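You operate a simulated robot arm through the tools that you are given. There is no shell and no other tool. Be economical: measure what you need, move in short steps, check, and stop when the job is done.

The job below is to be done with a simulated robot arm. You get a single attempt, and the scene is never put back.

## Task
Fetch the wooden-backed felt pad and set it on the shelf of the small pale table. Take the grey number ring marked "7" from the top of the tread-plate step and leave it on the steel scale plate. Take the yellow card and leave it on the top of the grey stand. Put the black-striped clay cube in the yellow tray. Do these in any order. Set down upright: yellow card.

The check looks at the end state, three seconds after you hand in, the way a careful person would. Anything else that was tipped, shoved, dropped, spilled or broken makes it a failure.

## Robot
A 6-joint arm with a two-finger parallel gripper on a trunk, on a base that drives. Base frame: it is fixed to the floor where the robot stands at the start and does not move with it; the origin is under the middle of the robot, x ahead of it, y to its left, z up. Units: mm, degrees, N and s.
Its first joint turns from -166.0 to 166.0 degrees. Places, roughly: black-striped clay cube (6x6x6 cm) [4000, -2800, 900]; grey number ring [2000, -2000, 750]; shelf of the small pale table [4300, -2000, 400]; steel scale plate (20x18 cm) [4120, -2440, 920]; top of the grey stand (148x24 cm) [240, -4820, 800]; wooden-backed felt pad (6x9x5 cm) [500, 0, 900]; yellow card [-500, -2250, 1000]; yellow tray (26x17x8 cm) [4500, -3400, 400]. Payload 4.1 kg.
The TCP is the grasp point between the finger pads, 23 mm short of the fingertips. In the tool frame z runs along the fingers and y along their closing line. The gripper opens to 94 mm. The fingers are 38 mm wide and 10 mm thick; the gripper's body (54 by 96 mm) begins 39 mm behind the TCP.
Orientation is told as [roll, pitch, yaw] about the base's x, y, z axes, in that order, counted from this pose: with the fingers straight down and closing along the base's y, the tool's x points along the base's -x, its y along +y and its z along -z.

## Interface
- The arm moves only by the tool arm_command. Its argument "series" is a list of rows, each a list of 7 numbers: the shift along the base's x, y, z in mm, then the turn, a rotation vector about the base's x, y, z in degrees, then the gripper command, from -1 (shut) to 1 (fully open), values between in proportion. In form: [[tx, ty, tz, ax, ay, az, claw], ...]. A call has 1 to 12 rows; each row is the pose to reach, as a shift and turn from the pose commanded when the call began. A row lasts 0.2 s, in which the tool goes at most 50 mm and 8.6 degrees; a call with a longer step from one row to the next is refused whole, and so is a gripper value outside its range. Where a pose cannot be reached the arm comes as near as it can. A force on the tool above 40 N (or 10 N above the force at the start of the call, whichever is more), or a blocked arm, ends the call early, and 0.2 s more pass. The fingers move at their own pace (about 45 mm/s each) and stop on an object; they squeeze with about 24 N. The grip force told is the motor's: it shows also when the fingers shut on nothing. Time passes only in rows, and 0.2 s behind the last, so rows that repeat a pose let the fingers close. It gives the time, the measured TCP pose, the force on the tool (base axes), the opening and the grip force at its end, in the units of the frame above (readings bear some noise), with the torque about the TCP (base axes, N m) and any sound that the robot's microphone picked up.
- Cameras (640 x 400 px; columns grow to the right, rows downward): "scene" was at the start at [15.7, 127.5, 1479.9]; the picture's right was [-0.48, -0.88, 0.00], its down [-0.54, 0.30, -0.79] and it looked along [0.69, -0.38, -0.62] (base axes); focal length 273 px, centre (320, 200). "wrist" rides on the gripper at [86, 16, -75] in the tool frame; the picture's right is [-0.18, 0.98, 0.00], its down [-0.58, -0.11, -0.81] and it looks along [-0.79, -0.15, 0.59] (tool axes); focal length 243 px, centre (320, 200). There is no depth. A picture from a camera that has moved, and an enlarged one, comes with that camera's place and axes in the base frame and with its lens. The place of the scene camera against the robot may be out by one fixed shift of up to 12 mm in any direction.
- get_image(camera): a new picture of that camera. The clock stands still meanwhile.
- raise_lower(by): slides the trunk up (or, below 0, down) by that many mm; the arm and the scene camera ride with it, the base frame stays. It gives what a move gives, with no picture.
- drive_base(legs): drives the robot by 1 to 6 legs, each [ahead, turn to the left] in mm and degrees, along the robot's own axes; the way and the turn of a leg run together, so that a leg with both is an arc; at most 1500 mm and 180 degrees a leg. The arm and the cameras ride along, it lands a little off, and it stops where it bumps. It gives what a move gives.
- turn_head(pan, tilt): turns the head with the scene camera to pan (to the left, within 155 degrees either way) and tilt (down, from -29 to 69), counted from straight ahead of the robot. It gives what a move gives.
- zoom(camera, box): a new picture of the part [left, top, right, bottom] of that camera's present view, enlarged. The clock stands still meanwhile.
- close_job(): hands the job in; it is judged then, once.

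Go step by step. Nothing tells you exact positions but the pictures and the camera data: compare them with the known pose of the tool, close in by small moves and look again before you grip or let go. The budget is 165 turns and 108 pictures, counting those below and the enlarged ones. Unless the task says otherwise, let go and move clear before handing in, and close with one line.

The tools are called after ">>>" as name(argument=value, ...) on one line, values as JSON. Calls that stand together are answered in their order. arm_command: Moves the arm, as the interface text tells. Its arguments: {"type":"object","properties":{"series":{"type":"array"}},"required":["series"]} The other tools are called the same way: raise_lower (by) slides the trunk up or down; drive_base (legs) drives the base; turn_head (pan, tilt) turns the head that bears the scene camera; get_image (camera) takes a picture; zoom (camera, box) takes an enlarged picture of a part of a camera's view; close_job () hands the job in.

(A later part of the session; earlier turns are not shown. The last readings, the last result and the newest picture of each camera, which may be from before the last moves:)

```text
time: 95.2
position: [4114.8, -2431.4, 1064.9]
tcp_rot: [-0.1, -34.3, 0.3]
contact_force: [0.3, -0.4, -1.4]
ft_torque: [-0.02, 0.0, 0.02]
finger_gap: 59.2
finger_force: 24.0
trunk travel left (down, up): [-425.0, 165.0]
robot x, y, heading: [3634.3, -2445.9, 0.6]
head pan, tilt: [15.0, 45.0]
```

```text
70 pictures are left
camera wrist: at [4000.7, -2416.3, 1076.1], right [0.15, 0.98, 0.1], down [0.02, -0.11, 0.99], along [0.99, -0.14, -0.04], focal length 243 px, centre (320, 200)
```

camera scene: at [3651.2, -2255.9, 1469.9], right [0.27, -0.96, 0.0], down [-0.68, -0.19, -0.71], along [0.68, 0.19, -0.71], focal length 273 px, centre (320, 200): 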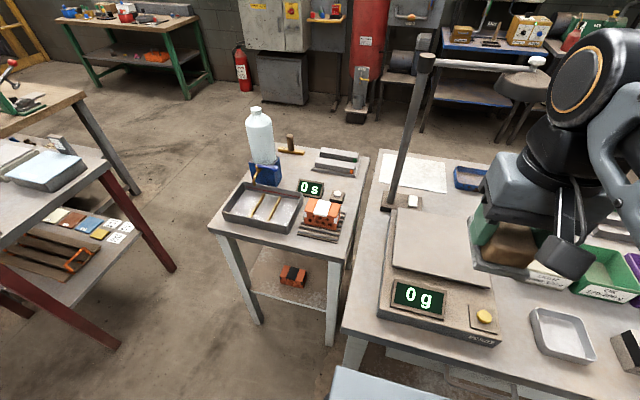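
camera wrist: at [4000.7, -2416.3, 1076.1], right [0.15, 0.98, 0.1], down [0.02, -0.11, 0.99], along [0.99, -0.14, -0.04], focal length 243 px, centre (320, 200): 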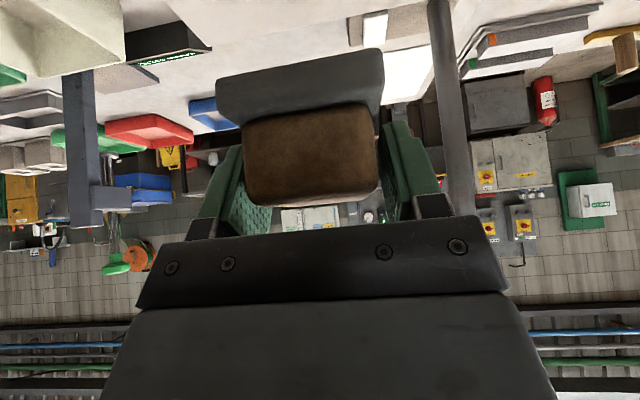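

The pad is held level with the tool tilted (gap 59). I retract the arm and drive to stand before the small pale table.

>>> arm_command(series=[[-45, 0, 15, 0, 0, 0, -1], [-90, 0, 30, 0, 0, 0, -1], [-135, 0, 45, 0, 0, 0, -1], [-180, 0, 60, 0, 0, 0, -1], [-180, 0, 60, 0, 0, 0, -1]])

>>> drive_base(legs=[[-260, 0], [0, 90], [440, 0], [0, -90], [290, 0]])

>>> turn_head(pan=10, tilt=50)

>>> get_image(camera="scene")

```text
time: 96.3
position: [3954.6, -2431.7, 1075.7]
tcp_rot: [-1.4, -23.1, 0.4]
contact_force: [0.6, -0.3, -0.3]
ft_torque: [-0.04, 0.01, -0.03]
finger_gap: 59.2
finger_force: 24.2
trunk travel left (down, up): [-425.0, 165.0]
robot x, y, heading: [3635.7, -2447.4, 0.4]
head pan, tilt: [15.0, 45.0]
stopped in row 5: the arm was blocked; the commanded pose is now the measured one
```

```text
time: 109.8
position: [3976.1, -1995.1, 1077.9]
tcp_rot: [-1.4, -23.3, 0.1]
contact_force: [-0.8, -0.4, -1.6]
ft_torque: [0.01, 0.05, 0.03]
finger_gap: 59.3
finger_force: 23.7
trunk travel left (down, up): [-425.0, 165.0]
robot x, y, heading: [3656.8, -2010.7, 0.3]
head pan, tilt: [15.0, 45.0]
```

```text
time: 110.4
position: [3975.6, -1995.4, 1077.2]
tcp_rot: [-1.5, -23.2, 0.2]
contact_force: [-0.2, -0.4, -1.3]
ft_torque: [0.02, 0.02, 0.01]
finger_gap: 59.4
finger_force: 23.6
trunk travel left (down, up): [-425.0, 165.0]
robot x, y, heading: [3656.9, -2011.2, 0.2]
head pan, tilt: [10.0, 50.0]
```

```text
69 pictures are left
camera scene: at [3670.7, -1826.0, 1462.9], right [0.18, -0.98, 0.0], down [-0.75, -0.14, -0.64], along [0.63, 0.11, -0.77], focal length 273 px, centre (320, 200)
```

scene: 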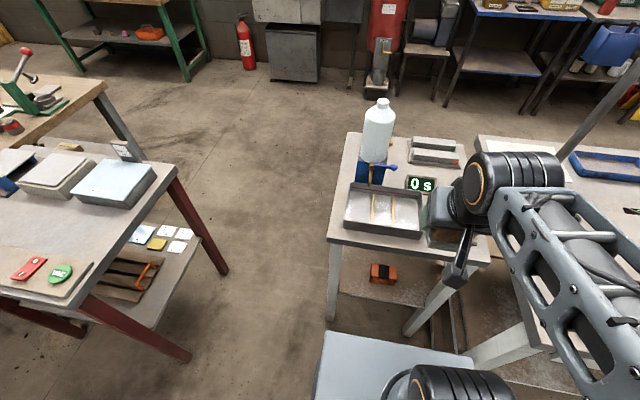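

The robot stands in front of the table with the base clear of its legs. A decoy brick lies on the shelf at about (4215, -2008), so I'll aim the pad at (4170, -1900). First I shift left and lower the trunk.

>>> arm_command(series=[[0, 48, 0, 0, 0, 0, -1], [0, 95, 0, 0, 0, 0, -1], [0, 95, 0, 0, 0, 0, -1]])

>>> raise_lower(by=-400)

>>> get_image(camera="scene")

>>> get_image(camera="wrist")

```text
time: 111.2
position: [3976.6, -1897.5, 1078.0]
tcp_rot: [-1.4, -23.2, 0.1]
contact_force: [-0.3, 0.3, -1.2]
ft_torque: [0.02, 0.01, -0.01]
finger_gap: 59.4
finger_force: 24.2
trunk travel left (down, up): [-425.0, 165.0]
robot x, y, heading: [3656.8, -2008.2, 0.3]
head pan, tilt: [10.0, 50.0]
```

```text
time: 115.0
position: [3976.6, -1898.9, 676.5]
tcp_rot: [-1.5, -23.2, 0.1]
contact_force: [0.3, 0.5, -1.5]
ft_torque: [0.0, 0.01, -0.02]
finger_gap: 59.5
finger_force: 23.7
trunk travel left (down, up): [-25.0, 565.0]
robot x, y, heading: [3658.2, -2010.4, 0.4]
head pan, tilt: [10.0, 50.0]
```

```text
68 pictures are left
camera scene: at [3670.8, -1826.1, 1063.0], right [0.18, -0.98, 0.0], down [-0.75, -0.14, -0.64], along [0.63, 0.11, -0.77], focal length 273 px, centre (320, 200)
```

scene: 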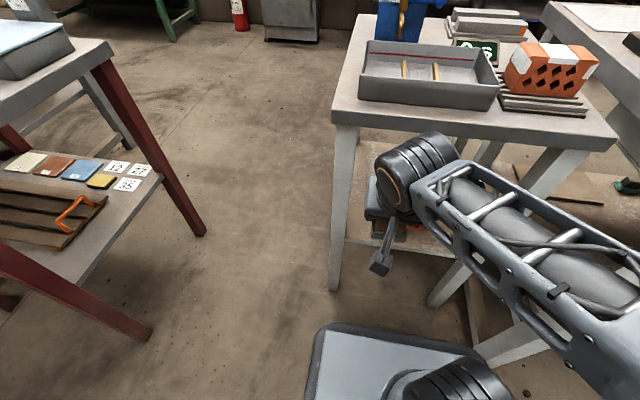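

```text
67 pictures are left
camera wrist: at [3867.5, -1882.2, 710.5], right [0.18, 0.98, 0.05], down [0.22, -0.09, 0.97], along [0.96, -0.16, -0.23], focal length 243 px, centre (320, 200)
```

wrist: 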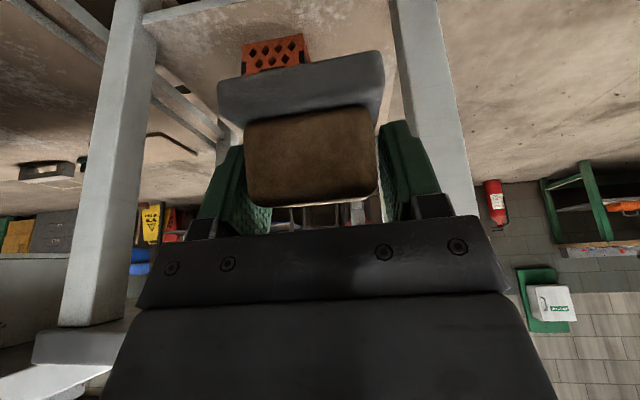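

Shelf is at z≈360, the leg's inner edge at y≈-1828 and the brick's near edge at ≈-1942. I'll use y=-1888, restore the 34.5° tilt and go down to about z 445 outside the table.

>>> arm_command(series=[[10, 4, -40, 0, 0, 0, -1], [20, 8, -80, 0.5, -4, 0, -1], [30, 11, -120, 1.3, -11.3, 0, -1], [30, 11, -160, 1.3, -11.3, 0, -1], [30, 11, -200, 1.3, -11.3, 0, -1], [30, 11, -230, 1.3, -11.3, 0, -1], [30, 11, -230, 1.3, -11.3, 0, -1]])

>>> get_image(camera="wrist")

>>> get_image(camera="scene")

```text
time: 116.7
position: [4031.5, -1870.4, 445.8]
tcp_rot: [0.1, -34.4, -0.6]
contact_force: [0.6, 0.8, -1.1]
ft_torque: [0.01, 0.01, -0.05]
finger_gap: 59.3
finger_force: 23.6
out of reach, approached as far as the arm can: row 3, 4, 5, 6, 7
trunk travel left (down, up): [-25.0, 565.0]
robot x, y, heading: [3652.9, -2008.3, 0.3]
head pan, tilt: [10.0, 50.0]
```

```text
66 pictures are left
camera wrist: at [3918.4, -1854.7, 457.2], right [0.16, 0.98, 0.11], down [0.02, -0.11, 0.99], along [0.99, -0.16, -0.04], focal length 243 px, centre (320, 200)
```

wrist: 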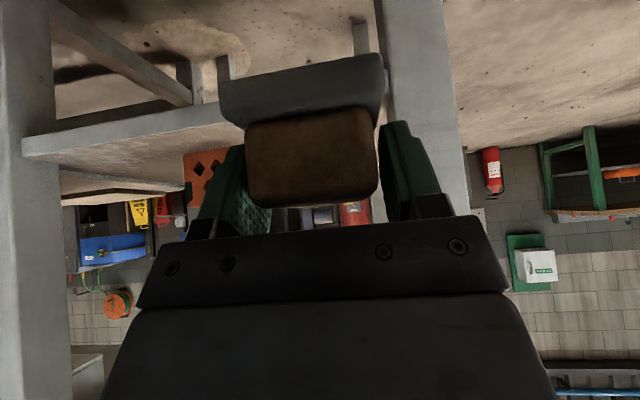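

```text
65 pictures are left
camera scene: at [3670.7, -1826.1, 1062.9], right [0.18, -0.98, 0.0], down [-0.75, -0.14, -0.64], along [0.63, 0.11, -0.77], focal length 273 px, centre (320, 200)
```

scene: 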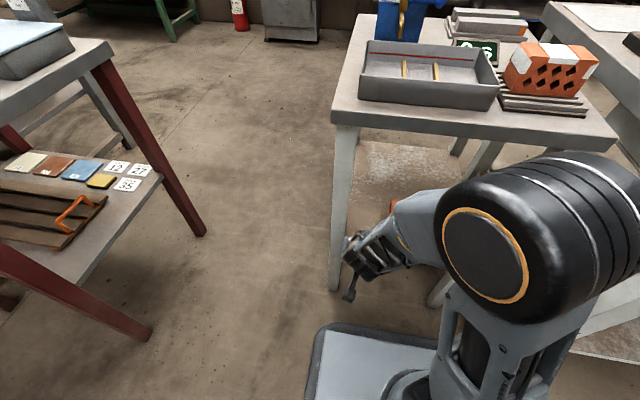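

Too near for this tilt at close range, so the arm lagged; farther out it should fit. Pad bottom is ~30 mm above the shelf edge; I move forward toward x≈4110 first and check.

>>> arm_command(series=[[40, 0, 0, 0, 0, 0, -1], [75, 0, 0, 0, 0, 0, -1], [105, 0, 0, 0, 0, 0, -1], [105, 0, 0, 0, 0, 0, -1]])

>>> get_image(camera="wrist")

```text
time: 117.7
position: [4136.7, -1869.4, 447.2]
tcp_rot: [0.3, -34.5, -0.7]
contact_force: [0.7, -1.2, -0.7]
ft_torque: [0.04, 0.01, 0.02]
finger_gap: 59.7
finger_force: 24.4
trunk travel left (down, up): [-25.0, 565.0]
robot x, y, heading: [3660.1, -2010.8, 0.3]
head pan, tilt: [10.0, 50.0]
```

```text
64 pictures are left
camera wrist: at [4023.6, -1854.9, 458.3], right [0.16, 0.98, 0.11], down [0.02, -0.11, 0.99], along [0.99, -0.16, -0.04], focal length 243 px, centre (320, 200)
```

wrist: 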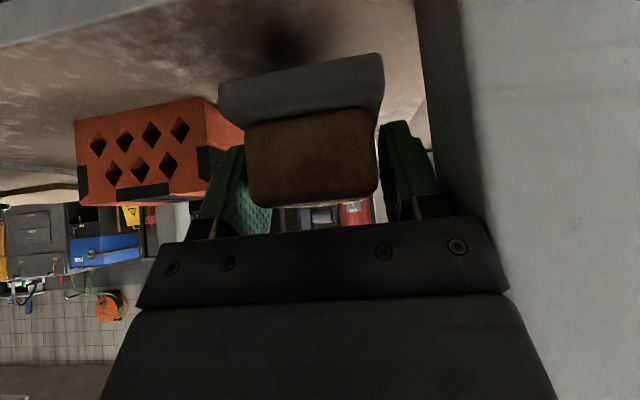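

The brick's near face is at y≈-1955 and the leg is close on the right, so I shift 20 mm toward -y and 35 mm deeper, then lower gently.

>>> arm_command(series=[[0, -20, 0, 0, 0, 0, -1], [35, -21, 0, 0, 0, 0.6, -1], [38, -21, -12, 0, 0, 0.6, -1], [38, -21, -20, 0, 0, 0.6, -1], [38, -21, -20, 0, 0, 0.6, -1]])

>>> get_image(camera="wrist")

```text
time: 118.8
position: [4173.4, -1890.3, 429.0]
tcp_rot: [0.2, -34.5, -0.2]
contact_force: [-0.4, 0.5, -1.4]
ft_torque: [0.01, 0.04, -0.03]
finger_gap: 59.0
finger_force: 24.5
trunk travel left (down, up): [-25.0, 565.0]
robot x, y, heading: [3653.7, -2010.2, 0.3]
head pan, tilt: [10.0, 50.0]
```

```text
63 pictures are left
camera wrist: at [4061.4, -1875.3, 439.1], right [0.15, 0.98, 0.11], down [0.02, -0.11, 0.99], along [0.99, -0.15, -0.04], focal length 243 px, centre (320, 200)
```

wrist: 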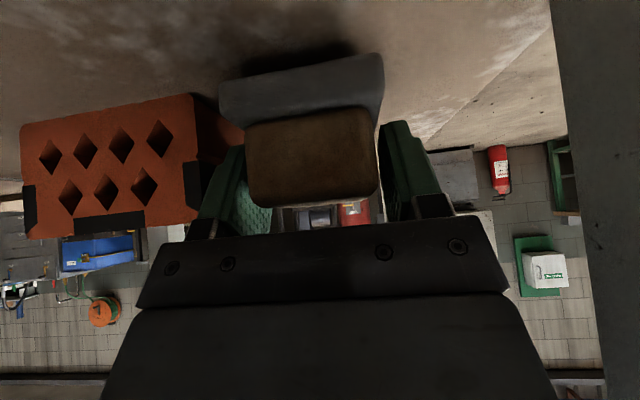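

Good clearance both sides and the shadow shows it is just above the shelf. Lower to contact.

>>> arm_command(series=[[0, 0, -4, 0, 0, 0, -1], [0, 0, -8, 0, 0, 0, -1], [0, 0, -11, 0, 0, 0, -1], [0, 0, -14, 0, 0, 0, -1], [0, 0, -17, 0, 0, 0, -1], [0, 0, -20, 0, 0, 0, -1], [0, 0, -23, 0, 0, 0, -1], [0, 0, -26, 0, 0, 0, -1]])

>>> get_image(camera="wrist")

```text
time: 120.4
position: [4178.8, -1890.3, 409.4]
tcp_rot: [0.3, -35.0, 0.1]
contact_force: [-3.0, -0.8, 18.9]
ft_torque: [-0.33, 0.52, -0.02]
finger_gap: 59.4
finger_force: 24.3
trunk travel left (down, up): [-25.0, 565.0]
robot x, y, heading: [3656.0, -2008.9, 0.3]
head pan, tilt: [10.0, 50.0]
stopped in row 7: the force on the tool passed its limit (the readings are from after the stop); the commanded pose is now the measured one
```

```text
62 pictures are left
camera wrist: at [4064.2, -1876.1, 420.0], right [0.15, 0.98, 0.11], down [0.01, -0.11, 0.99], along [0.99, -0.15, -0.03], focal length 243 px, centre (320, 200)
```

wrist: 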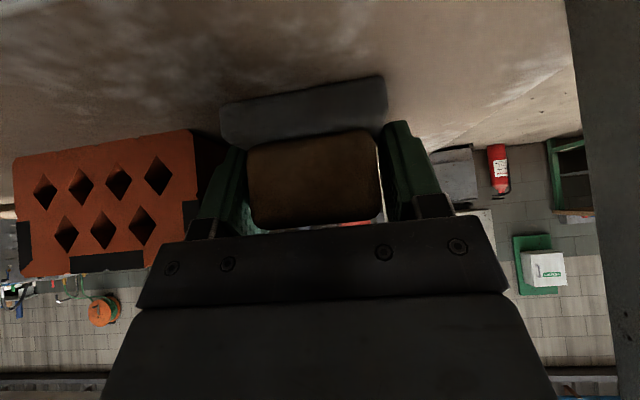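

Pad is on the shelf. I release it, slip up and back along the tool, and withdraw.

>>> arm_command(series=[[0, 0, 0, 0, 0, 0, 0.42], [0, 0, 0, 0, 0, 0, 0.42], [-8, 0, 11, 0, 0, 0, 0.42], [-20, 0, 28, 0, 0, 0, 0.42], [-45, 0, 50, 0, 0, 0, 0.42], [-85, 0, 55, 0, 0, 0, 0.42], [-120, 0, 55, 0, 0, 0, 0.42], [-120, 0, 55, 0, 0, 0, 0.42]])

>>> get_image(camera="wrist")

```text
time: 122.2
position: [4058.7, -1892.0, 462.3]
tcp_rot: [0.1, -34.8, -0.1]
contact_force: [-0.4, -0.6, 0.0]
ft_torque: [0.02, 0.0, -0.04]
finger_gap: 66.7
finger_force: 0.1
trunk travel left (down, up): [-25.0, 565.0]
robot x, y, heading: [3656.2, -2006.0, 0.1]
head pan, tilt: [10.0, 50.0]
```

```text
61 pictures are left
camera wrist: at [3944.7, -1876.2, 473.4], right [0.15, 0.98, 0.11], down [0.02, -0.11, 0.99], along [0.99, -0.15, -0.03], focal length 243 px, centre (320, 200)
```

wrist: 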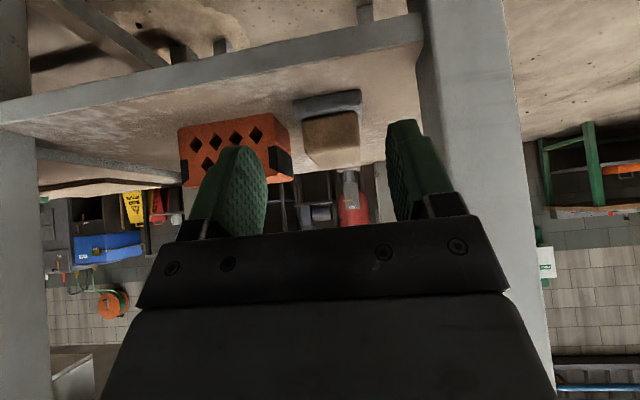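

Pad sits flat on the shelf beside the brick. I back off, raise the trunk, and drive along toward the striped cube near (4000, -2800).

>>> drive_base(legs=[[-330, 0]])

>>> raise_lower(by=400)

>>> arm_command(series=[[0, 0, 30, 0, 8, 0, 1], [0, -25, 60, 0, 16, 0, 1], [0, -50, 100, 0, 24, 0, 1], [0, -75, 140, 0, 32, 0, 1], [0, -100, 185, 0, 34.8, 0, 1], [-30, -115, 220, 0, 34.8, 0, 1], [-60, -115, 260, 0, 34.8, 0, 1], [-90, -115, 300, 0, 34.8, 0, 1], [-90, -115, 300, 0, 34.8, 0, 1]])

>>> drive_base(legs=[[0, -90], [780, 0], [0, 90], [200, 0]])

>>> turn_head(pan=0, tilt=40)

>>> get_image(camera="scene")

```text
time: 124.4
position: [3729.2, -1892.8, 462.2]
tcp_rot: [0.2, -34.8, -0.1]
contact_force: [-0.5, 0.4, 0.0]
ft_torque: [0.0, 0.0, -0.01]
finger_gap: 66.8
finger_force: 0.0
trunk travel left (down, up): [-25.0, 565.0]
robot x, y, heading: [3327.1, -2010.9, 0.3]
head pan, tilt: [10.0, 50.0]
```

```text
time: 128.2
position: [3729.9, -1893.6, 862.7]
tcp_rot: [0.2, -34.8, 0.0]
contact_force: [-0.2, 0.3, 1.2]
ft_torque: [-0.05, 0.02, -0.01]
finger_gap: 66.6
finger_force: 0.1
trunk travel left (down, up): [-425.0, 165.0]
robot x, y, heading: [3325.8, -2012.8, 0.4]
head pan, tilt: [10.0, 50.0]
```

```text
refused: row 5 steps farther than a row can; nothing moved
```

```text
time: 140.8
position: [3853.7, -2659.8, 863.1]
tcp_rot: [0.3, -34.5, 1.8]
contact_force: [-16.7, -0.1, 20.1]
ft_torque: [-0.78, -0.24, -0.73]
finger_gap: 66.5
finger_force: 0.1
trunk travel left (down, up): [-425.0, 165.0]
robot x, y, heading: [3461.2, -2790.5, 2.5]
head pan, tilt: [10.0, 50.0]
stopped in leg 4: the force on the tool passed its limit (the readings are from after the stop); the commanded pose is now the measured one
```

```text
time: 141.6
position: [3854.9, -2660.1, 863.1]
tcp_rot: [0.4, -34.5, 1.8]
contact_force: [-19.7, 0.5, 22.6]
ft_torque: [-0.93, -0.29, -0.76]
finger_gap: 66.1
finger_force: 0.0
trunk travel left (down, up): [-425.0, 165.0]
robot x, y, heading: [3460.4, -2789.1, 2.3]
head pan, tilt: [0.0, 40.0]
```

```text
60 pictures are left
camera scene: at [3476.7, -2621.0, 1477.2], right [0.04, -1.0, 0.0], down [-0.64, -0.03, -0.77], along [0.77, 0.03, -0.64], focal length 273 px, centre (320, 200)
```

scene: 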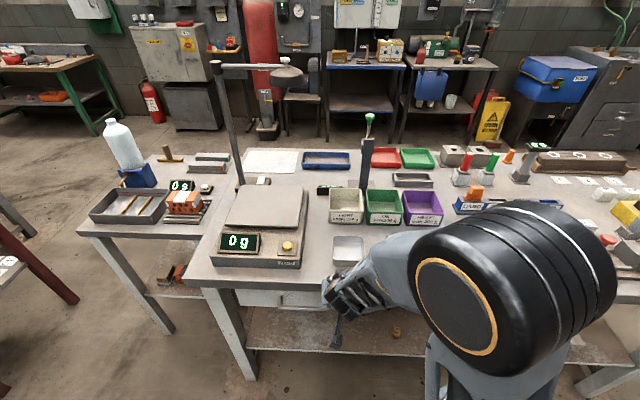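

The arm move was refused, so the low tool touched the table edge. Everything still seems standing; I back off straight away and then raise the arm.

>>> drive_base(legs=[[-150, 0]])

>>> get_image(camera="scene")

```text
time: 142.9
position: [3706.3, -2665.9, 861.3]
tcp_rot: [0.3, -34.4, 1.8]
contact_force: [0.2, -0.7, -1.1]
ft_torque: [0.0, -0.01, 0.02]
finger_gap: 66.8
finger_force: 0.1
trunk travel left (down, up): [-425.0, 165.0]
robot x, y, heading: [3312.3, -2795.9, 1.9]
head pan, tilt: [0.0, 40.0]
```

```text
59 pictures are left
camera scene: at [3331.1, -2626.9, 1477.1], right [0.04, -1.0, 0.0], down [-0.64, -0.03, -0.77], along [0.77, 0.03, -0.64], focal length 273 px, centre (320, 200)
```

scene: 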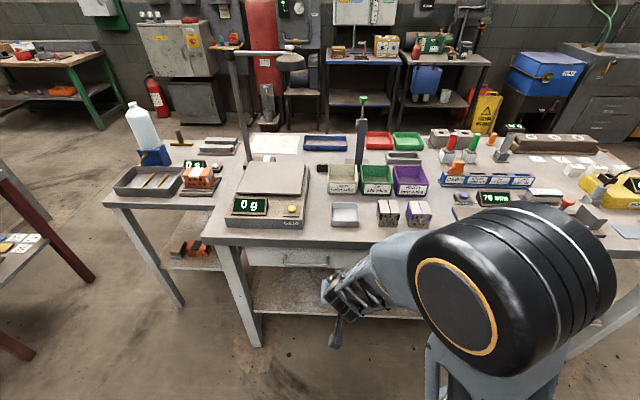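

Nothing on the table was disturbed. Now I raise the tool and set it vertical.

>>> arm_command(series=[[0, 0, 35, 0, 8, 0, 1], [0, -20, 70, 0, 16, 0, 1], [0, -40, 105, 0, 24, 0, 1], [0, -60, 140, 0, 32, 0, 1], [0, -80, 175, 0, 34.5, 0, 1], [-20, -100, 210, 0, 34.5, 0, 1], [-40, -115, 245, 0, 34.5, 0, 1], [-60, -125, 280, 0, 34.5, 0, 1], [-80, -125, 300, 0, 34.5, 0, 1], [-80, -125, 300, 0, 34.5, 0, 1]])

>>> zoom(camera="scene", box=[300, 130, 540, 260])

```text
time: 145.1
position: [3627.4, -2789.8, 1161.8]
tcp_rot: [1.4, 0.1, 1.4]
contact_force: [0.0, -0.3, -0.2]
ft_torque: [0.03, -0.03, -0.01]
finger_gap: 93.9
finger_force: 0.0
out of reach, approached as far as the arm can: row 1
trunk travel left (down, up): [-425.0, 165.0]
robot x, y, heading: [3316.4, -2797.4, 2.0]
head pan, tilt: [0.0, 40.0]
```

```text
2.67 times, centred on (420, 195) of scene
camera zoom: at [3330.9, -2626.9, 1477.1], right [0.04, -1.0, 0.0], down [-0.64, -0.03, -0.77], along [0.77, 0.03, -0.64], focal length 729 px, centre (53, 213)
```

zoom: 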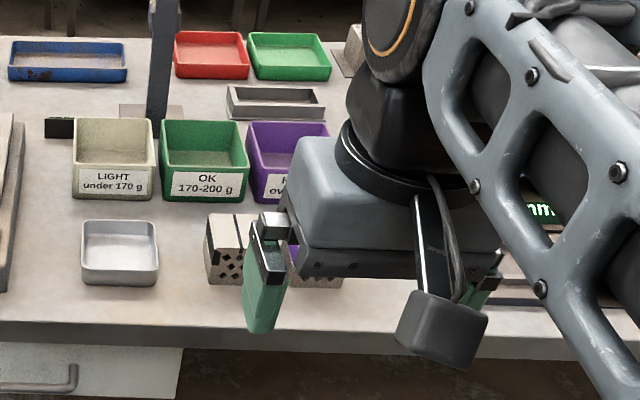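

The black-striped cube is near (3984, -2817), with the purple-striped one about 35 mm beside it. I drive closer with the tool high.

>>> drive_base(legs=[[250, -2]])

>>> get_image(camera="wrist")

>>> get_image(camera="scene")

```text
time: 146.9
position: [3881.2, -2792.1, 1160.6]
tcp_rot: [1.4, 0.1, -0.2]
contact_force: [0.5, -0.3, -0.2]
ft_torque: [-0.01, 0.0, 0.07]
finger_gap: 94.3
finger_force: 0.0
trunk travel left (down, up): [-425.0, 165.0]
robot x, y, heading: [3568.2, -2791.7, 0.6]
head pan, tilt: [0.0, 40.0]
```

```text
57 pictures are left
camera wrist: at [3795.0, -2779.0, 1235.3], right [0.19, 0.98, 0.02], down [0.58, -0.13, 0.8], along [0.79, -0.14, -0.6], focal length 243 px, centre (320, 200)
```

wrist: 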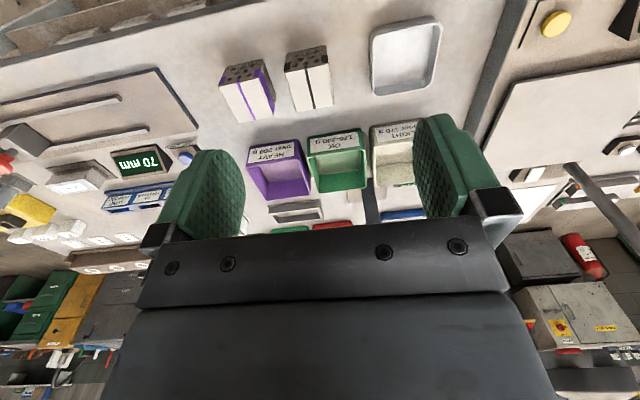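

```text
56 pictures are left
camera scene: at [3589.0, -2620.9, 1477.1], right [0.01, -1.0, 0.0], down [-0.64, -0.01, -0.77], along [0.77, 0.01, -0.64], focal length 273 px, centre (320, 200)
```

scene: 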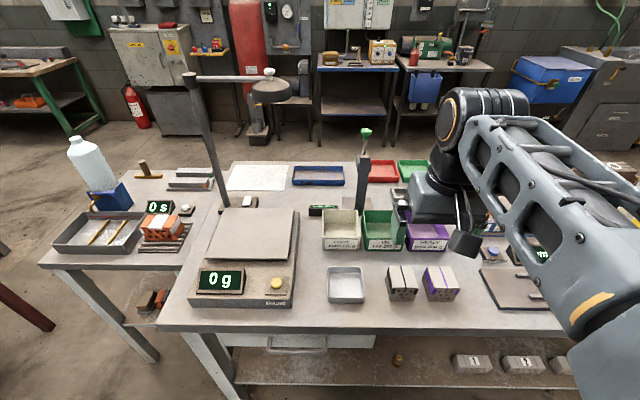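

I close in above the cube for a better look.

>>> arm_command(series=[[30, -8, -35, -1.4, 0, 0, 0.75], [60, -16, -70, -1.4, 0, 0, 0.75], [88, -22, -105, -1.4, 0, 0, 0.75], [88, -22, -105, -1.4, 0, 0, 0.75]])

>>> get_image(camera="wrist")

>>> zoom(camera="scene", box=[370, 230, 490, 320])

```text
time: 147.9
position: [3969.1, -2816.9, 1057.3]
tcp_rot: [0.0, 0.0, -0.2]
contact_force: [-0.4, 0.8, -0.1]
ft_torque: [0.0, 0.01, 0.0]
finger_gap: 82.2
finger_force: 0.1
trunk travel left (down, up): [-425.0, 165.0]
robot x, y, heading: [3563.2, -2788.0, 0.7]
head pan, tilt: [0.0, 40.0]
```

```text
55 pictures are left
camera wrist: at [3881.9, -2801.6, 1131.0], right [0.19, 0.98, 0.0], down [0.58, -0.11, 0.81], along [0.79, -0.15, -0.59], focal length 243 px, centre (320, 200)
```

wrist: 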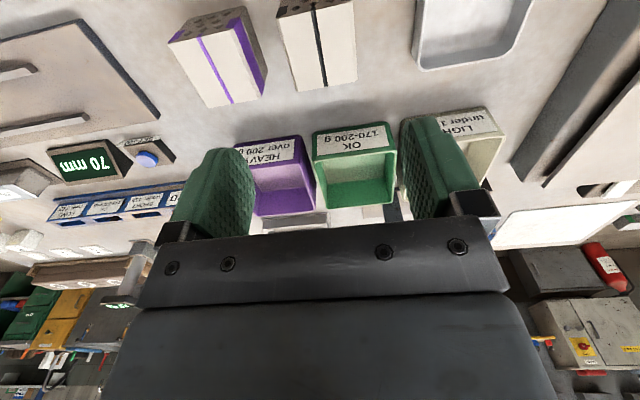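

```text
4.44 times, centred on (430, 275) of scene
camera zoom: at [3589.2, -2621.0, 1477.1], right [0.01, -1.0, 0.0], down [-0.64, -0.01, -0.77], along [0.77, 0.01, -0.64], focal length 1214 px, centre (-169, -133)
```

zoom: 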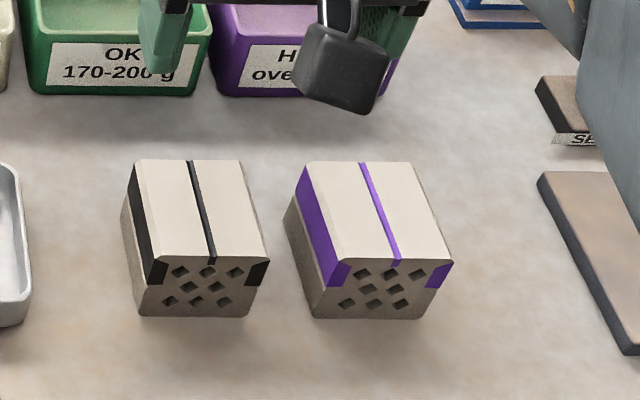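

Cube centre is about (3975, -2816) with its top near z 910. I descend in steps to just above grasp height and check.

>>> arm_command(series=[[3, 0, -40, 0, 0, 0, 0.75], [6, 1, -80, 0, 0, 0, 0.75], [6, 1, -110, 0, 0, 0, 0.75], [6, 1, -110, 0, 0, 0, 0.75]])

>>> get_image(camera="wrist")

>>> zoom(camera="scene", box=[370, 220, 490, 320])

```text
time: 148.9
position: [3976.4, -2814.7, 945.9]
tcp_rot: [0.1, 0.0, -0.2]
contact_force: [-1.0, 0.0, -0.5]
ft_torque: [0.03, 0.0, 0.01]
finger_gap: 82.2
finger_force: 0.0
trunk travel left (down, up): [-425.0, 165.0]
robot x, y, heading: [3566.0, -2790.9, 0.6]
head pan, tilt: [0.0, 40.0]
```

```text
53 pictures are left
camera wrist: at [3889.3, -2799.3, 1018.6], right [0.19, 0.98, 0.0], down [0.58, -0.11, 0.81], along [0.79, -0.15, -0.59], focal length 243 px, centre (320, 200)
```

wrist: 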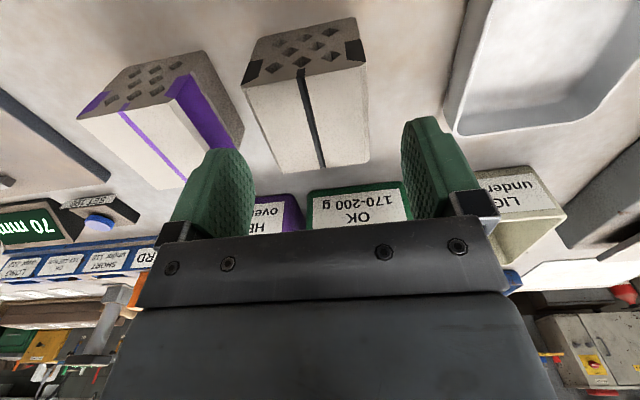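

```text
4.00 times, centred on (430, 270) of scene
camera zoom: at [3589.0, -2621.0, 1477.1], right [0.01, -1.0, 0.0], down [-0.64, -0.01, -0.77], along [0.77, 0.01, -0.64], focal length 1093 px, centre (-120, -80)
```

zoom: 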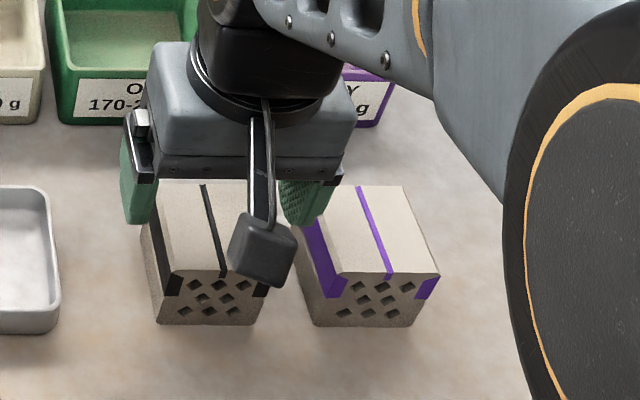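

Top is at z≈904, so the table is at ≈844; centre (3975, -2817). Descend to z≈880 and grip.

>>> arm_command(series=[[-1, -2, -30, 0, 0, 0, 0.75], [-1, -2, -55, 0, 0, 0, 0.75], [-1, -2, -66, 0, 0, 0, 0.75], [-1, -2, -66, 0, 0, 0, -1], [-1, -2, -66, 0, 0, 0, -1], [-1, -2, -66, 0, 0, 0, -1], [-1, -2, -66, 0, 0, 0, -1], [-1, -2, -40, 0, 0, 0, -1], [-1, -2, 0, 0, 0, 0, -1], [-1, -2, 45, 0, 0, 0, -1], [-1, -2, 90, 0, 0, 0, -1], [-1, -2, 90, 0, 0, 0, -1]])

>>> get_image(camera="scene")

```text
time: 151.6
position: [3975.3, -2816.4, 1037.9]
tcp_rot: [0.1, 0.0, -0.3]
contact_force: [0.5, 0.1, -1.6]
ft_torque: [-0.01, 0.0, -0.01]
finger_gap: 59.8
finger_force: 24.1
trunk travel left (down, up): [-425.0, 165.0]
robot x, y, heading: [3564.5, -2789.4, 0.7]
head pan, tilt: [0.0, 40.0]
```

```text
51 pictures are left
camera scene: at [3588.8, -2620.9, 1477.1], right [0.01, -1.0, 0.0], down [-0.64, -0.01, -0.77], along [0.77, 0.01, -0.64], focal length 273 px, centre (320, 200)
```

scene: 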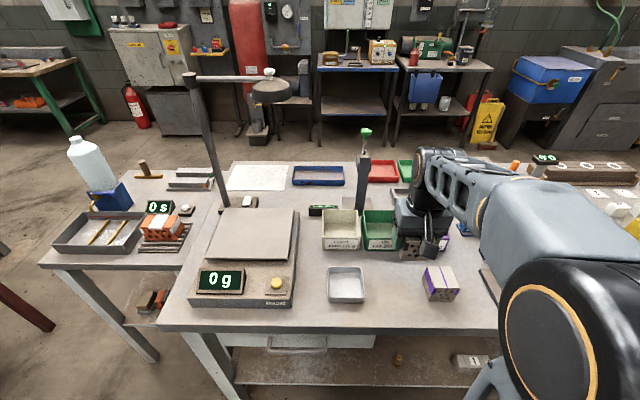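

Cube held. I retract it high, back off and go look for the yellow tray near (4500, -3400, 400).

>>> arm_command(series=[[-25, 0, 40, 0, 0, 0, -1], [-50, 0, 80, 0, 0, 0, -1], [-80, 0, 120, 0, 0, 0, -1], [-100, 0, 150, 0, 0, 0, -1], [-100, 0, 150, 0, 0, 0, -1]])

>>> drive_base(legs=[[-300, 0], [0, -90], [500, 0]])

>>> turn_head(pan=65, tilt=35)

>>> get_image(camera="scene")

```text
time: 152.8
position: [3876.2, -2816.8, 1188.0]
tcp_rot: [0.0, 0.1, -0.1]
contact_force: [-0.2, 0.2, -1.3]
ft_torque: [0.03, -0.01, 0.02]
finger_gap: 59.9
finger_force: 24.3
trunk travel left (down, up): [-425.0, 165.0]
robot x, y, heading: [3568.8, -2789.1, 0.8]
head pan, tilt: [0.0, 40.0]
```

```text
time: 161.2
position: [3243.2, -3601.9, 1188.5]
tcp_rot: [-0.1, 0.2, -90.3]
contact_force: [0.7, -0.3, -1.3]
ft_torque: [0.03, 0.02, -0.01]
finger_gap: 59.9
finger_force: 23.8
trunk travel left (down, up): [-425.0, 165.0]
robot x, y, heading: [3268.4, -3289.8, -89.4]
head pan, tilt: [0.0, 40.0]
```

```text
time: 162.5
position: [3244.0, -3601.6, 1188.8]
tcp_rot: [0.0, 0.0, -90.3]
contact_force: [0.1, -0.1, -1.7]
ft_torque: [0.01, -0.01, -0.01]
finger_gap: 59.7
finger_force: 24.0
trunk travel left (down, up): [-425.0, 165.0]
robot x, y, heading: [3269.4, -3289.2, -89.6]
head pan, tilt: [65.0, 35.0]
```

```text
50 pictures are left
camera scene: at [3516.8, -3263.4, 1484.7], right [-0.42, -0.91, 0.0], down [-0.52, 0.24, -0.82], along [0.74, -0.34, -0.57], focal length 273 px, centre (320, 200)
```

scene: 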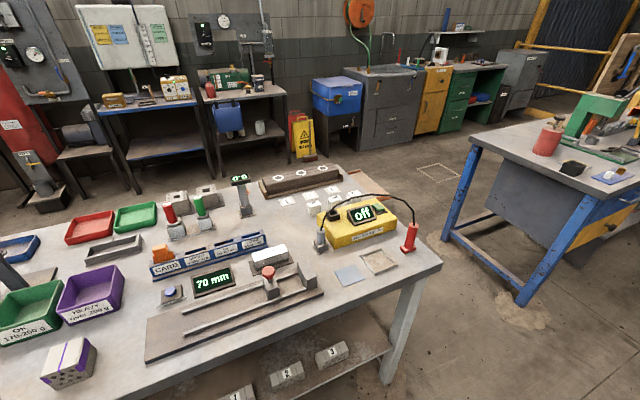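

The tray must be on the table's lower shelf near its back edge (x≈4600), so I'll approach from behind via the gap at y≈-4330 between this table and the blue-legged one.

>>> drive_base(legs=[[1040, 0], [0, 89.6]])

>>> turn_head(pan=10, tilt=25)

>>> get_image(camera="scene")

```text
time: 171.7
position: [3604.4, -4355.3, 1188.0]
tcp_rot: [0.0, 0.0, 0.5]
contact_force: [-0.1, -0.2, -1.5]
ft_torque: [0.02, 0.02, 0.03]
finger_gap: 60.1
finger_force: 24.7
trunk travel left (down, up): [-425.0, 165.0]
robot x, y, heading: [3296.5, -4333.9, 1.3]
head pan, tilt: [65.0, 35.0]
```

```text
time: 172.9
position: [3605.3, -4354.9, 1187.7]
tcp_rot: [0.0, 0.0, 0.4]
contact_force: [0.4, 0.0, -1.1]
ft_torque: [0.01, -0.04, -0.01]
finger_gap: 59.7
finger_force: 24.0
trunk travel left (down, up): [-425.0, 165.0]
robot x, y, heading: [3294.6, -4335.5, 1.5]
head pan, tilt: [10.0, 25.0]
```

```text
49 pictures are left
camera scene: at [3320.6, -4147.2, 1500.4], right [0.2, -0.98, 0.0], down [-0.41, -0.08, -0.91], along [0.89, 0.18, -0.42], focal length 273 px, centre (320, 200)
```

scene: 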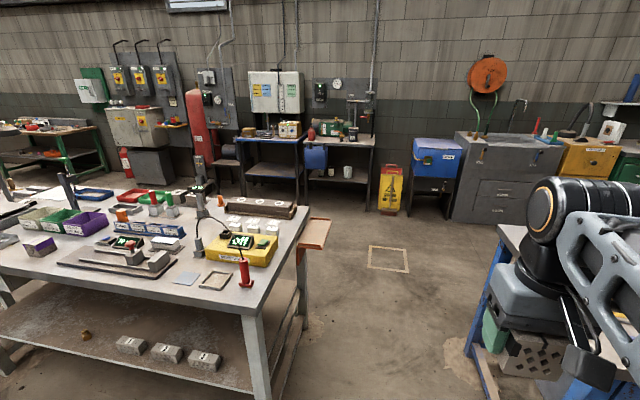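

Corridor is clear. I drive through to behind the table and turn to look back at its rear side.

>>> drive_base(legs=[[1000, -1.4], [950, 0], [0, 90], [700, 0]])

>>> turn_head(pan=70, tilt=35)

>>> get_image(camera="scene")

```text
time: 190.0
position: [5365.5, -3341.3, 1188.0]
tcp_rot: [0.0, 0.0, 85.7]
contact_force: [-0.1, -0.1, -2.4]
ft_torque: [0.02, 0.0, -0.02]
finger_gap: 59.9
finger_force: 23.9
trunk travel left (down, up): [-425.0, 165.0]
robot x, y, heading: [5317.3, -3649.9, 86.4]
head pan, tilt: [10.0, 25.0]
```

```text
time: 191.3
position: [5363.9, -3341.7, 1187.9]
tcp_rot: [0.1, 0.0, 85.7]
contact_force: [-0.1, -0.7, -1.9]
ft_torque: [0.01, 0.0, 0.0]
finger_gap: 59.8
finger_force: 24.1
trunk travel left (down, up): [-425.0, 165.0]
robot x, y, heading: [5316.1, -3650.8, 86.6]
head pan, tilt: [70.0, 35.0]
```

```text
48 pictures are left
camera scene: at [5065.9, -3660.8, 1484.7], right [0.4, 0.92, 0.0], down [0.53, -0.23, -0.82], along [-0.75, 0.33, -0.57], focal length 273 px, centre (320, 200)
```

scene: 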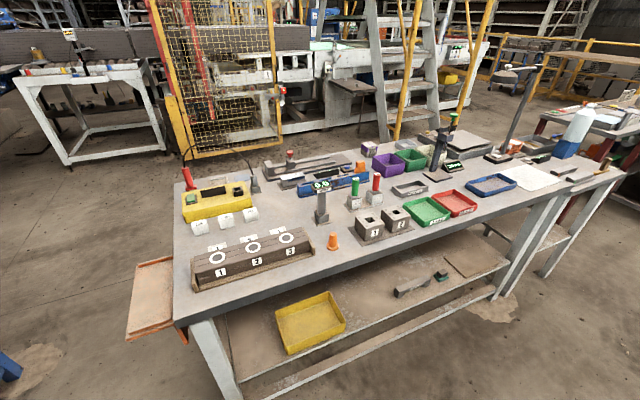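

The empty yellow tray is on the shelf at the back edge: centre ≈ (4462, -3440), rim z≈440. I square up to it facing -x.

>>> drive_base(legs=[[205, 0], [0, 93.5], [320, 0]])

>>> turn_head(pan=12, tilt=50)

>>> get_image(camera="scene")

```text
time: 198.6
position: [4706.2, -3401.1, 1187.9]
tcp_rot: [0.0, -0.1, 178.3]
contact_force: [-0.1, 1.2, -1.1]
ft_torque: [-0.02, 0.03, 0.01]
finger_gap: 59.8
finger_force: 24.2
trunk travel left (down, up): [-425.0, 165.0]
robot x, y, heading: [5017.7, -3434.0, 179.0]
head pan, tilt: [70.0, 35.0]
```

```text
time: 199.8
position: [4704.8, -3401.6, 1188.1]
tcp_rot: [0.0, 0.0, 178.3]
contact_force: [-0.5, 0.1, -1.2]
ft_torque: [0.0, -0.01, 0.04]
finger_gap: 59.9
finger_force: 23.9
trunk travel left (down, up): [-425.0, 165.0]
robot x, y, heading: [5016.2, -3434.6, 179.1]
head pan, tilt: [12.0, 50.0]
```

```text
47 pictures are left
camera scene: at [4997.6, -3615.4, 1463.0], right [-0.19, 0.98, 0.0], down [0.75, 0.15, -0.64], along [-0.63, -0.12, -0.77], focal length 273 px, centre (320, 200)
```

scene: 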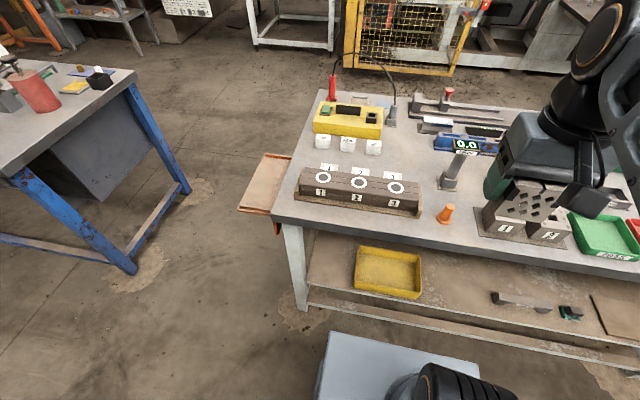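

Tray centre is about (4468, -3436), with the tabletop edge at x≈4568. I lower the trunk with the tool outside the edge, shift to the tray's line and tilt 34°.

>>> raise_lower(by=-400)

>>> arm_command(series=[[0, -17, -40, 0, 0, 1, -1], [0, -35, -80, 0, 0, 1.7, -1], [0, -35, -120, 0, 8, 1.7, -1], [0, -35, -160, 0, 16, 1.7, -1], [-20, -35, -200, 0, 24, 1.7, -1], [-40, -35, -235, 0, 32, 1.7, -1], [-60, -35, -260, 0, 32, 1.7, -1], [-60, -35, -260, 0, 32, 1.7, -1]])

>>> get_image(camera="wrist")

>>> get_image(camera="scene")

```text
time: 203.7
position: [4705.7, -3402.3, 787.3]
tcp_rot: [0.0, 0.0, 178.4]
contact_force: [-0.6, -0.2, -1.1]
ft_torque: [-0.01, 0.0, -0.02]
finger_gap: 59.9
finger_force: 23.6
trunk travel left (down, up): [-25.0, 565.0]
robot x, y, heading: [5013.5, -3439.5, 179.0]
head pan, tilt: [12.0, 50.0]
```

```text
time: 205.5
position: [4622.4, -3435.6, 537.4]
tcp_rot: [0.4, -31.9, 179.9]
contact_force: [-0.6, 0.5, -2.3]
ft_torque: [-0.01, 0.03, 0.03]
finger_gap: 59.7
finger_force: 24.2
out of reach, approached as far as the arm can: row 5, 6, 7, 8
trunk travel left (down, up): [-25.0, 565.0]
robot x, y, heading: [5011.9, -3434.0, 179.1]
head pan, tilt: [12.0, 50.0]
```

```text
46 pictures are left
camera wrist: at [4735.5, -3452.4, 553.4], right [-0.15, -0.98, 0.1], down [-0.07, 0.12, 0.99], along [-0.99, 0.15, -0.08], focal length 243 px, centre (320, 200)
```

wrist: 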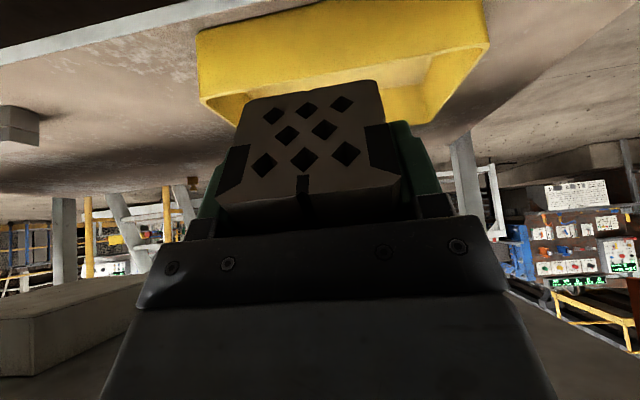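

```text
45 pictures are left
camera scene: at [4997.7, -3615.3, 1063.0], right [-0.19, 0.98, 0.0], down [0.75, 0.15, -0.64], along [-0.63, -0.12, -0.77], focal length 273 px, centre (320, 200)
```

scene: 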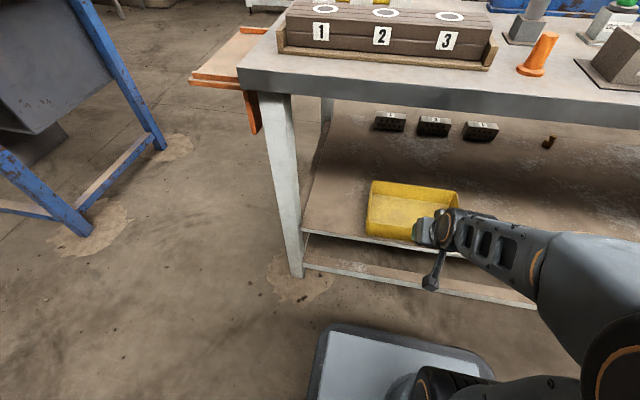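

Tilted tool is in front of the tray; rim at z≈439, y -3333…-3561. I move the cube over the tray at x≈4490 staying above the rim.

>>> arm_command(series=[[-40, -4, 0, 0, 0, 0, -1], [-80, -8, 0, 0, 0, 0, -1], [-115, -10, -5, 0, 0, 0, -1], [-132, -10, -20, 0, 0, 0, -1], [-132, -10, -40, 0, 0, 0, -1], [-132, -10, -40, 0, 0, 0, -1]])

>>> get_image(camera="wrist")

>>> zoom(camera="scene", box=[300, 100, 540, 300])

```text
time: 206.9
position: [4490.5, -3446.3, 496.2]
tcp_rot: [0.5, -31.9, 179.9]
contact_force: [-0.3, 0.0, -2.1]
ft_torque: [-0.01, 0.02, 0.01]
finger_gap: 59.8
finger_force: 23.8
trunk travel left (down, up): [-25.0, 565.0]
robot x, y, heading: [5016.8, -3440.4, 179.1]
head pan, tilt: [12.0, 50.0]
```

```text
44 pictures are left
camera wrist: at [4602.7, -3462.9, 512.9], right [-0.15, -0.98, 0.1], down [-0.07, 0.12, 0.99], along [-0.99, 0.15, -0.08], focal length 243 px, centre (320, 200)
```

wrist: 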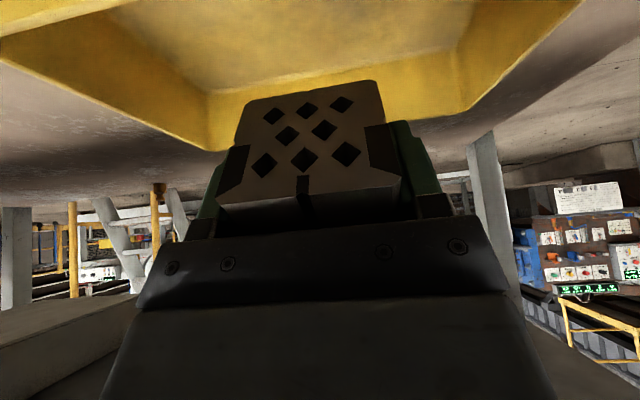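

```text
2.00 times, centred on (420, 200) of scene
camera zoom: at [4997.6, -3615.3, 1063.0], right [-0.19, 0.98, 0.0], down [0.75, 0.15, -0.64], along [-0.63, -0.12, -0.77], focal length 546 px, centre (120, 200)
```

zoom: 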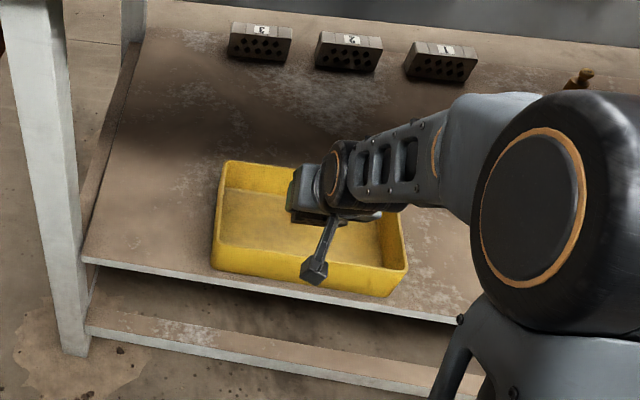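

Cube is over the tray interior. I lower it gently until its lower edge nearly touches the floor.

>>> arm_command(series=[[0, 0, -25, 0, 0, 0, -1], [0, 0, -45, 0, 0, 0, -1], [0, 0, -60, 0, 0, 0, -1], [0, 0, -68, 0, 0, 0, -1], [0, 0, -68, 0, 0, 0, -1]])

>>> get_image(camera="wrist")

>>> zoom(camera="scene", box=[360, 150, 500, 270])

```text
time: 208.1
position: [4488.4, -3446.9, 430.2]
tcp_rot: [0.4, -32.1, 179.9]
contact_force: [0.2, -0.3, -2.2]
ft_torque: [-0.02, 0.01, -0.03]
finger_gap: 59.7
finger_force: 23.7
out of reach, approached as far as the arm can: row 3
trunk travel left (down, up): [-25.0, 565.0]
robot x, y, heading: [5013.2, -3432.9, 179.0]
head pan, tilt: [12.0, 50.0]
```

```text
42 pictures are left
camera wrist: at [4601.8, -3463.2, 445.3], right [-0.15, -0.98, 0.1], down [-0.07, 0.12, 0.99], along [-0.99, 0.15, -0.08], focal length 243 px, centre (320, 200)
```

wrist: 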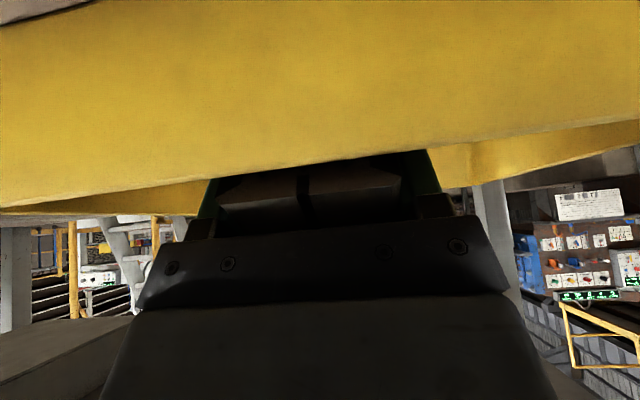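

```text
3.33 times, centred on (430, 210) of scene
camera zoom: at [4997.6, -3615.3, 1063.0], right [-0.19, 0.98, 0.0], down [0.75, 0.15, -0.64], along [-0.63, -0.12, -0.77], focal length 911 px, centre (-47, 167)
```

zoom: 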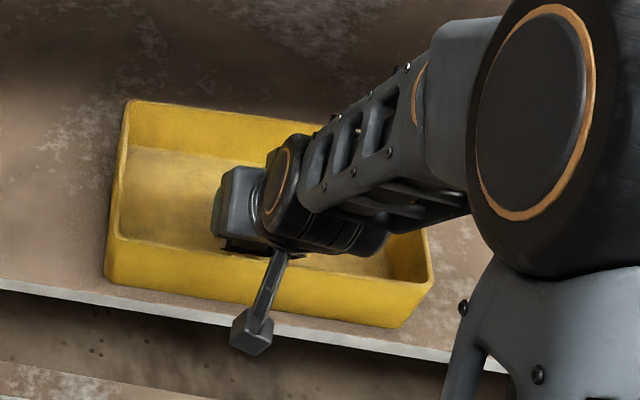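

Still clear of the walls. A little lower, then release and retreat along the tool axis.

>>> arm_command(series=[[0, 0, -4, 0, 0, 0, -1], [0, 0, -8, 0, 0, 0, -1], [0, 0, -12, 0, 0, 0, -1]])

```text
time: 208.9
position: [4488.4, -3446.6, 418.7]
tcp_rot: [0.4, -31.9, 179.9]
contact_force: [-0.4, 0.1, -1.9]
ft_torque: [0.01, 0.0, -0.02]
finger_gap: 59.9
finger_force: 24.0
trunk travel left (down, up): [-25.0, 565.0]
robot x, y, heading: [5015.0, -3433.7, 179.2]
head pan, tilt: [12.0, 50.0]
```

>>> arm_command(series=[[0, 0, -2, 0, 0, 0, -1], [0, 0, -4, 0, 0, 0, -1], [0, 0, -6, 0, 0, 0, -1], [0, 0, -8, 0, 0, 0, -1]])

```text
time: 209.9
position: [4489.3, -3446.0, 411.9]
tcp_rot: [0.5, -32.3, 179.9]
contact_force: [5.6, 1.0, 17.7]
ft_torque: [0.93, -0.77, -0.2]
finger_gap: 59.8
finger_force: 24.3
trunk travel left (down, up): [-25.0, 565.0]
robot x, y, heading: [5010.9, -3435.9, 179.2]
head pan, tilt: [12.0, 50.0]
```

The cube's lower edge touches the tray floor. Release and withdraw up and back.

>>> arm_command(series=[[0, 0, 1, 0, 0, 0, 0.4], [0, 0, 1, 0, 0, 0, 0.6], [0, 0, 1, 0, 0, 0, 0.6], [8, 0, 16, 0, 0, 0, 0.6], [22, 0, 38, 0, 0, 0, 0.6], [40, 0, 70, 0, 0, 0, 0.6], [60, 0, 105, 0, 0, 0, 0.6], [100, 0, 125, 0, 0, 0, 0.6], [140, 0, 125, 0, 0, 0, 0.6], [140, 0, 125, 0, 0, 0, 0.6]])

>>> get_image(camera="scene")

```text
time: 212.1
position: [4623.0, -3448.1, 535.6]
tcp_rot: [0.4, -31.9, 179.9]
contact_force: [-0.8, 0.6, 0.4]
ft_torque: [0.01, 0.0, 0.0]
finger_gap: 75.0
finger_force: 0.2
out of reach, approached as far as the arm can: row 9, 10
trunk travel left (down, up): [-25.0, 565.0]
robot x, y, heading: [5012.4, -3438.4, 179.3]
head pan, tilt: [12.0, 50.0]
```

```text
40 pictures are left
camera scene: at [4997.6, -3615.3, 1062.9], right [-0.19, 0.98, 0.0], down [0.75, 0.15, -0.64], along [-0.63, -0.12, -0.77], focal length 273 px, centre (320, 200)
```

scene: 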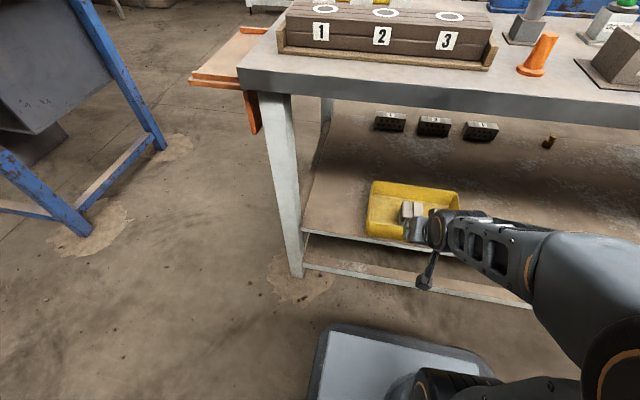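

The cube lies in the yellow tray. I back out, then raise the trunk and right the tool before heading back to the main aisle.

>>> drive_base(legs=[[-300, 0]])

>>> raise_lower(by=400)

>>> arm_command(series=[[0, 0, 35, 0, -8, 0, 1], [0, 0, 70, 0, -16, 0, 1], [0, 0, 105, 0, -24, 0, 1], [0, 0, 140, 0, -31.9, 0, 1], [20, 0, 180, 0, -31.9, 0, 1], [40, 0, 220, 0, -31.9, 0, 1], [60, 0, 250, 0, -31.9, 0, 1], [60, 0, 250, 0, -31.9, 0, 1]])

```text
time: 214.1
position: [4923.6, -3452.8, 537.1]
tcp_rot: [0.5, -31.8, -179.7]
contact_force: [-1.2, 0.0, -1.0]
ft_torque: [0.03, -0.01, -0.03]
finger_gap: 75.2
finger_force: 0.1
trunk travel left (down, up): [-25.0, 565.0]
robot x, y, heading: [5320.1, -3437.6, 179.6]
head pan, tilt: [12.0, 50.0]
```

```text
time: 217.9
position: [4924.6, -3453.5, 937.0]
tcp_rot: [0.5, -31.8, -179.8]
contact_force: [-0.2, -0.3, -0.9]
ft_torque: [0.0, -0.03, 0.0]
finger_gap: 75.3
finger_force: 0.1
trunk travel left (down, up): [-425.0, 165.0]
robot x, y, heading: [5317.0, -3439.2, 179.4]
head pan, tilt: [12.0, 50.0]
```

```text
time: 219.7
position: [4984.1, -3454.5, 1185.7]
tcp_rot: [0.6, 0.1, -179.9]
contact_force: [0.0, 0.5, -0.4]
ft_torque: [0.03, -0.01, 0.01]
finger_gap: 94.2
finger_force: 0.0
trunk travel left (down, up): [-425.0, 165.0]
robot x, y, heading: [5317.0, -3440.4, 179.4]
head pan, tilt: [12.0, 50.0]
```

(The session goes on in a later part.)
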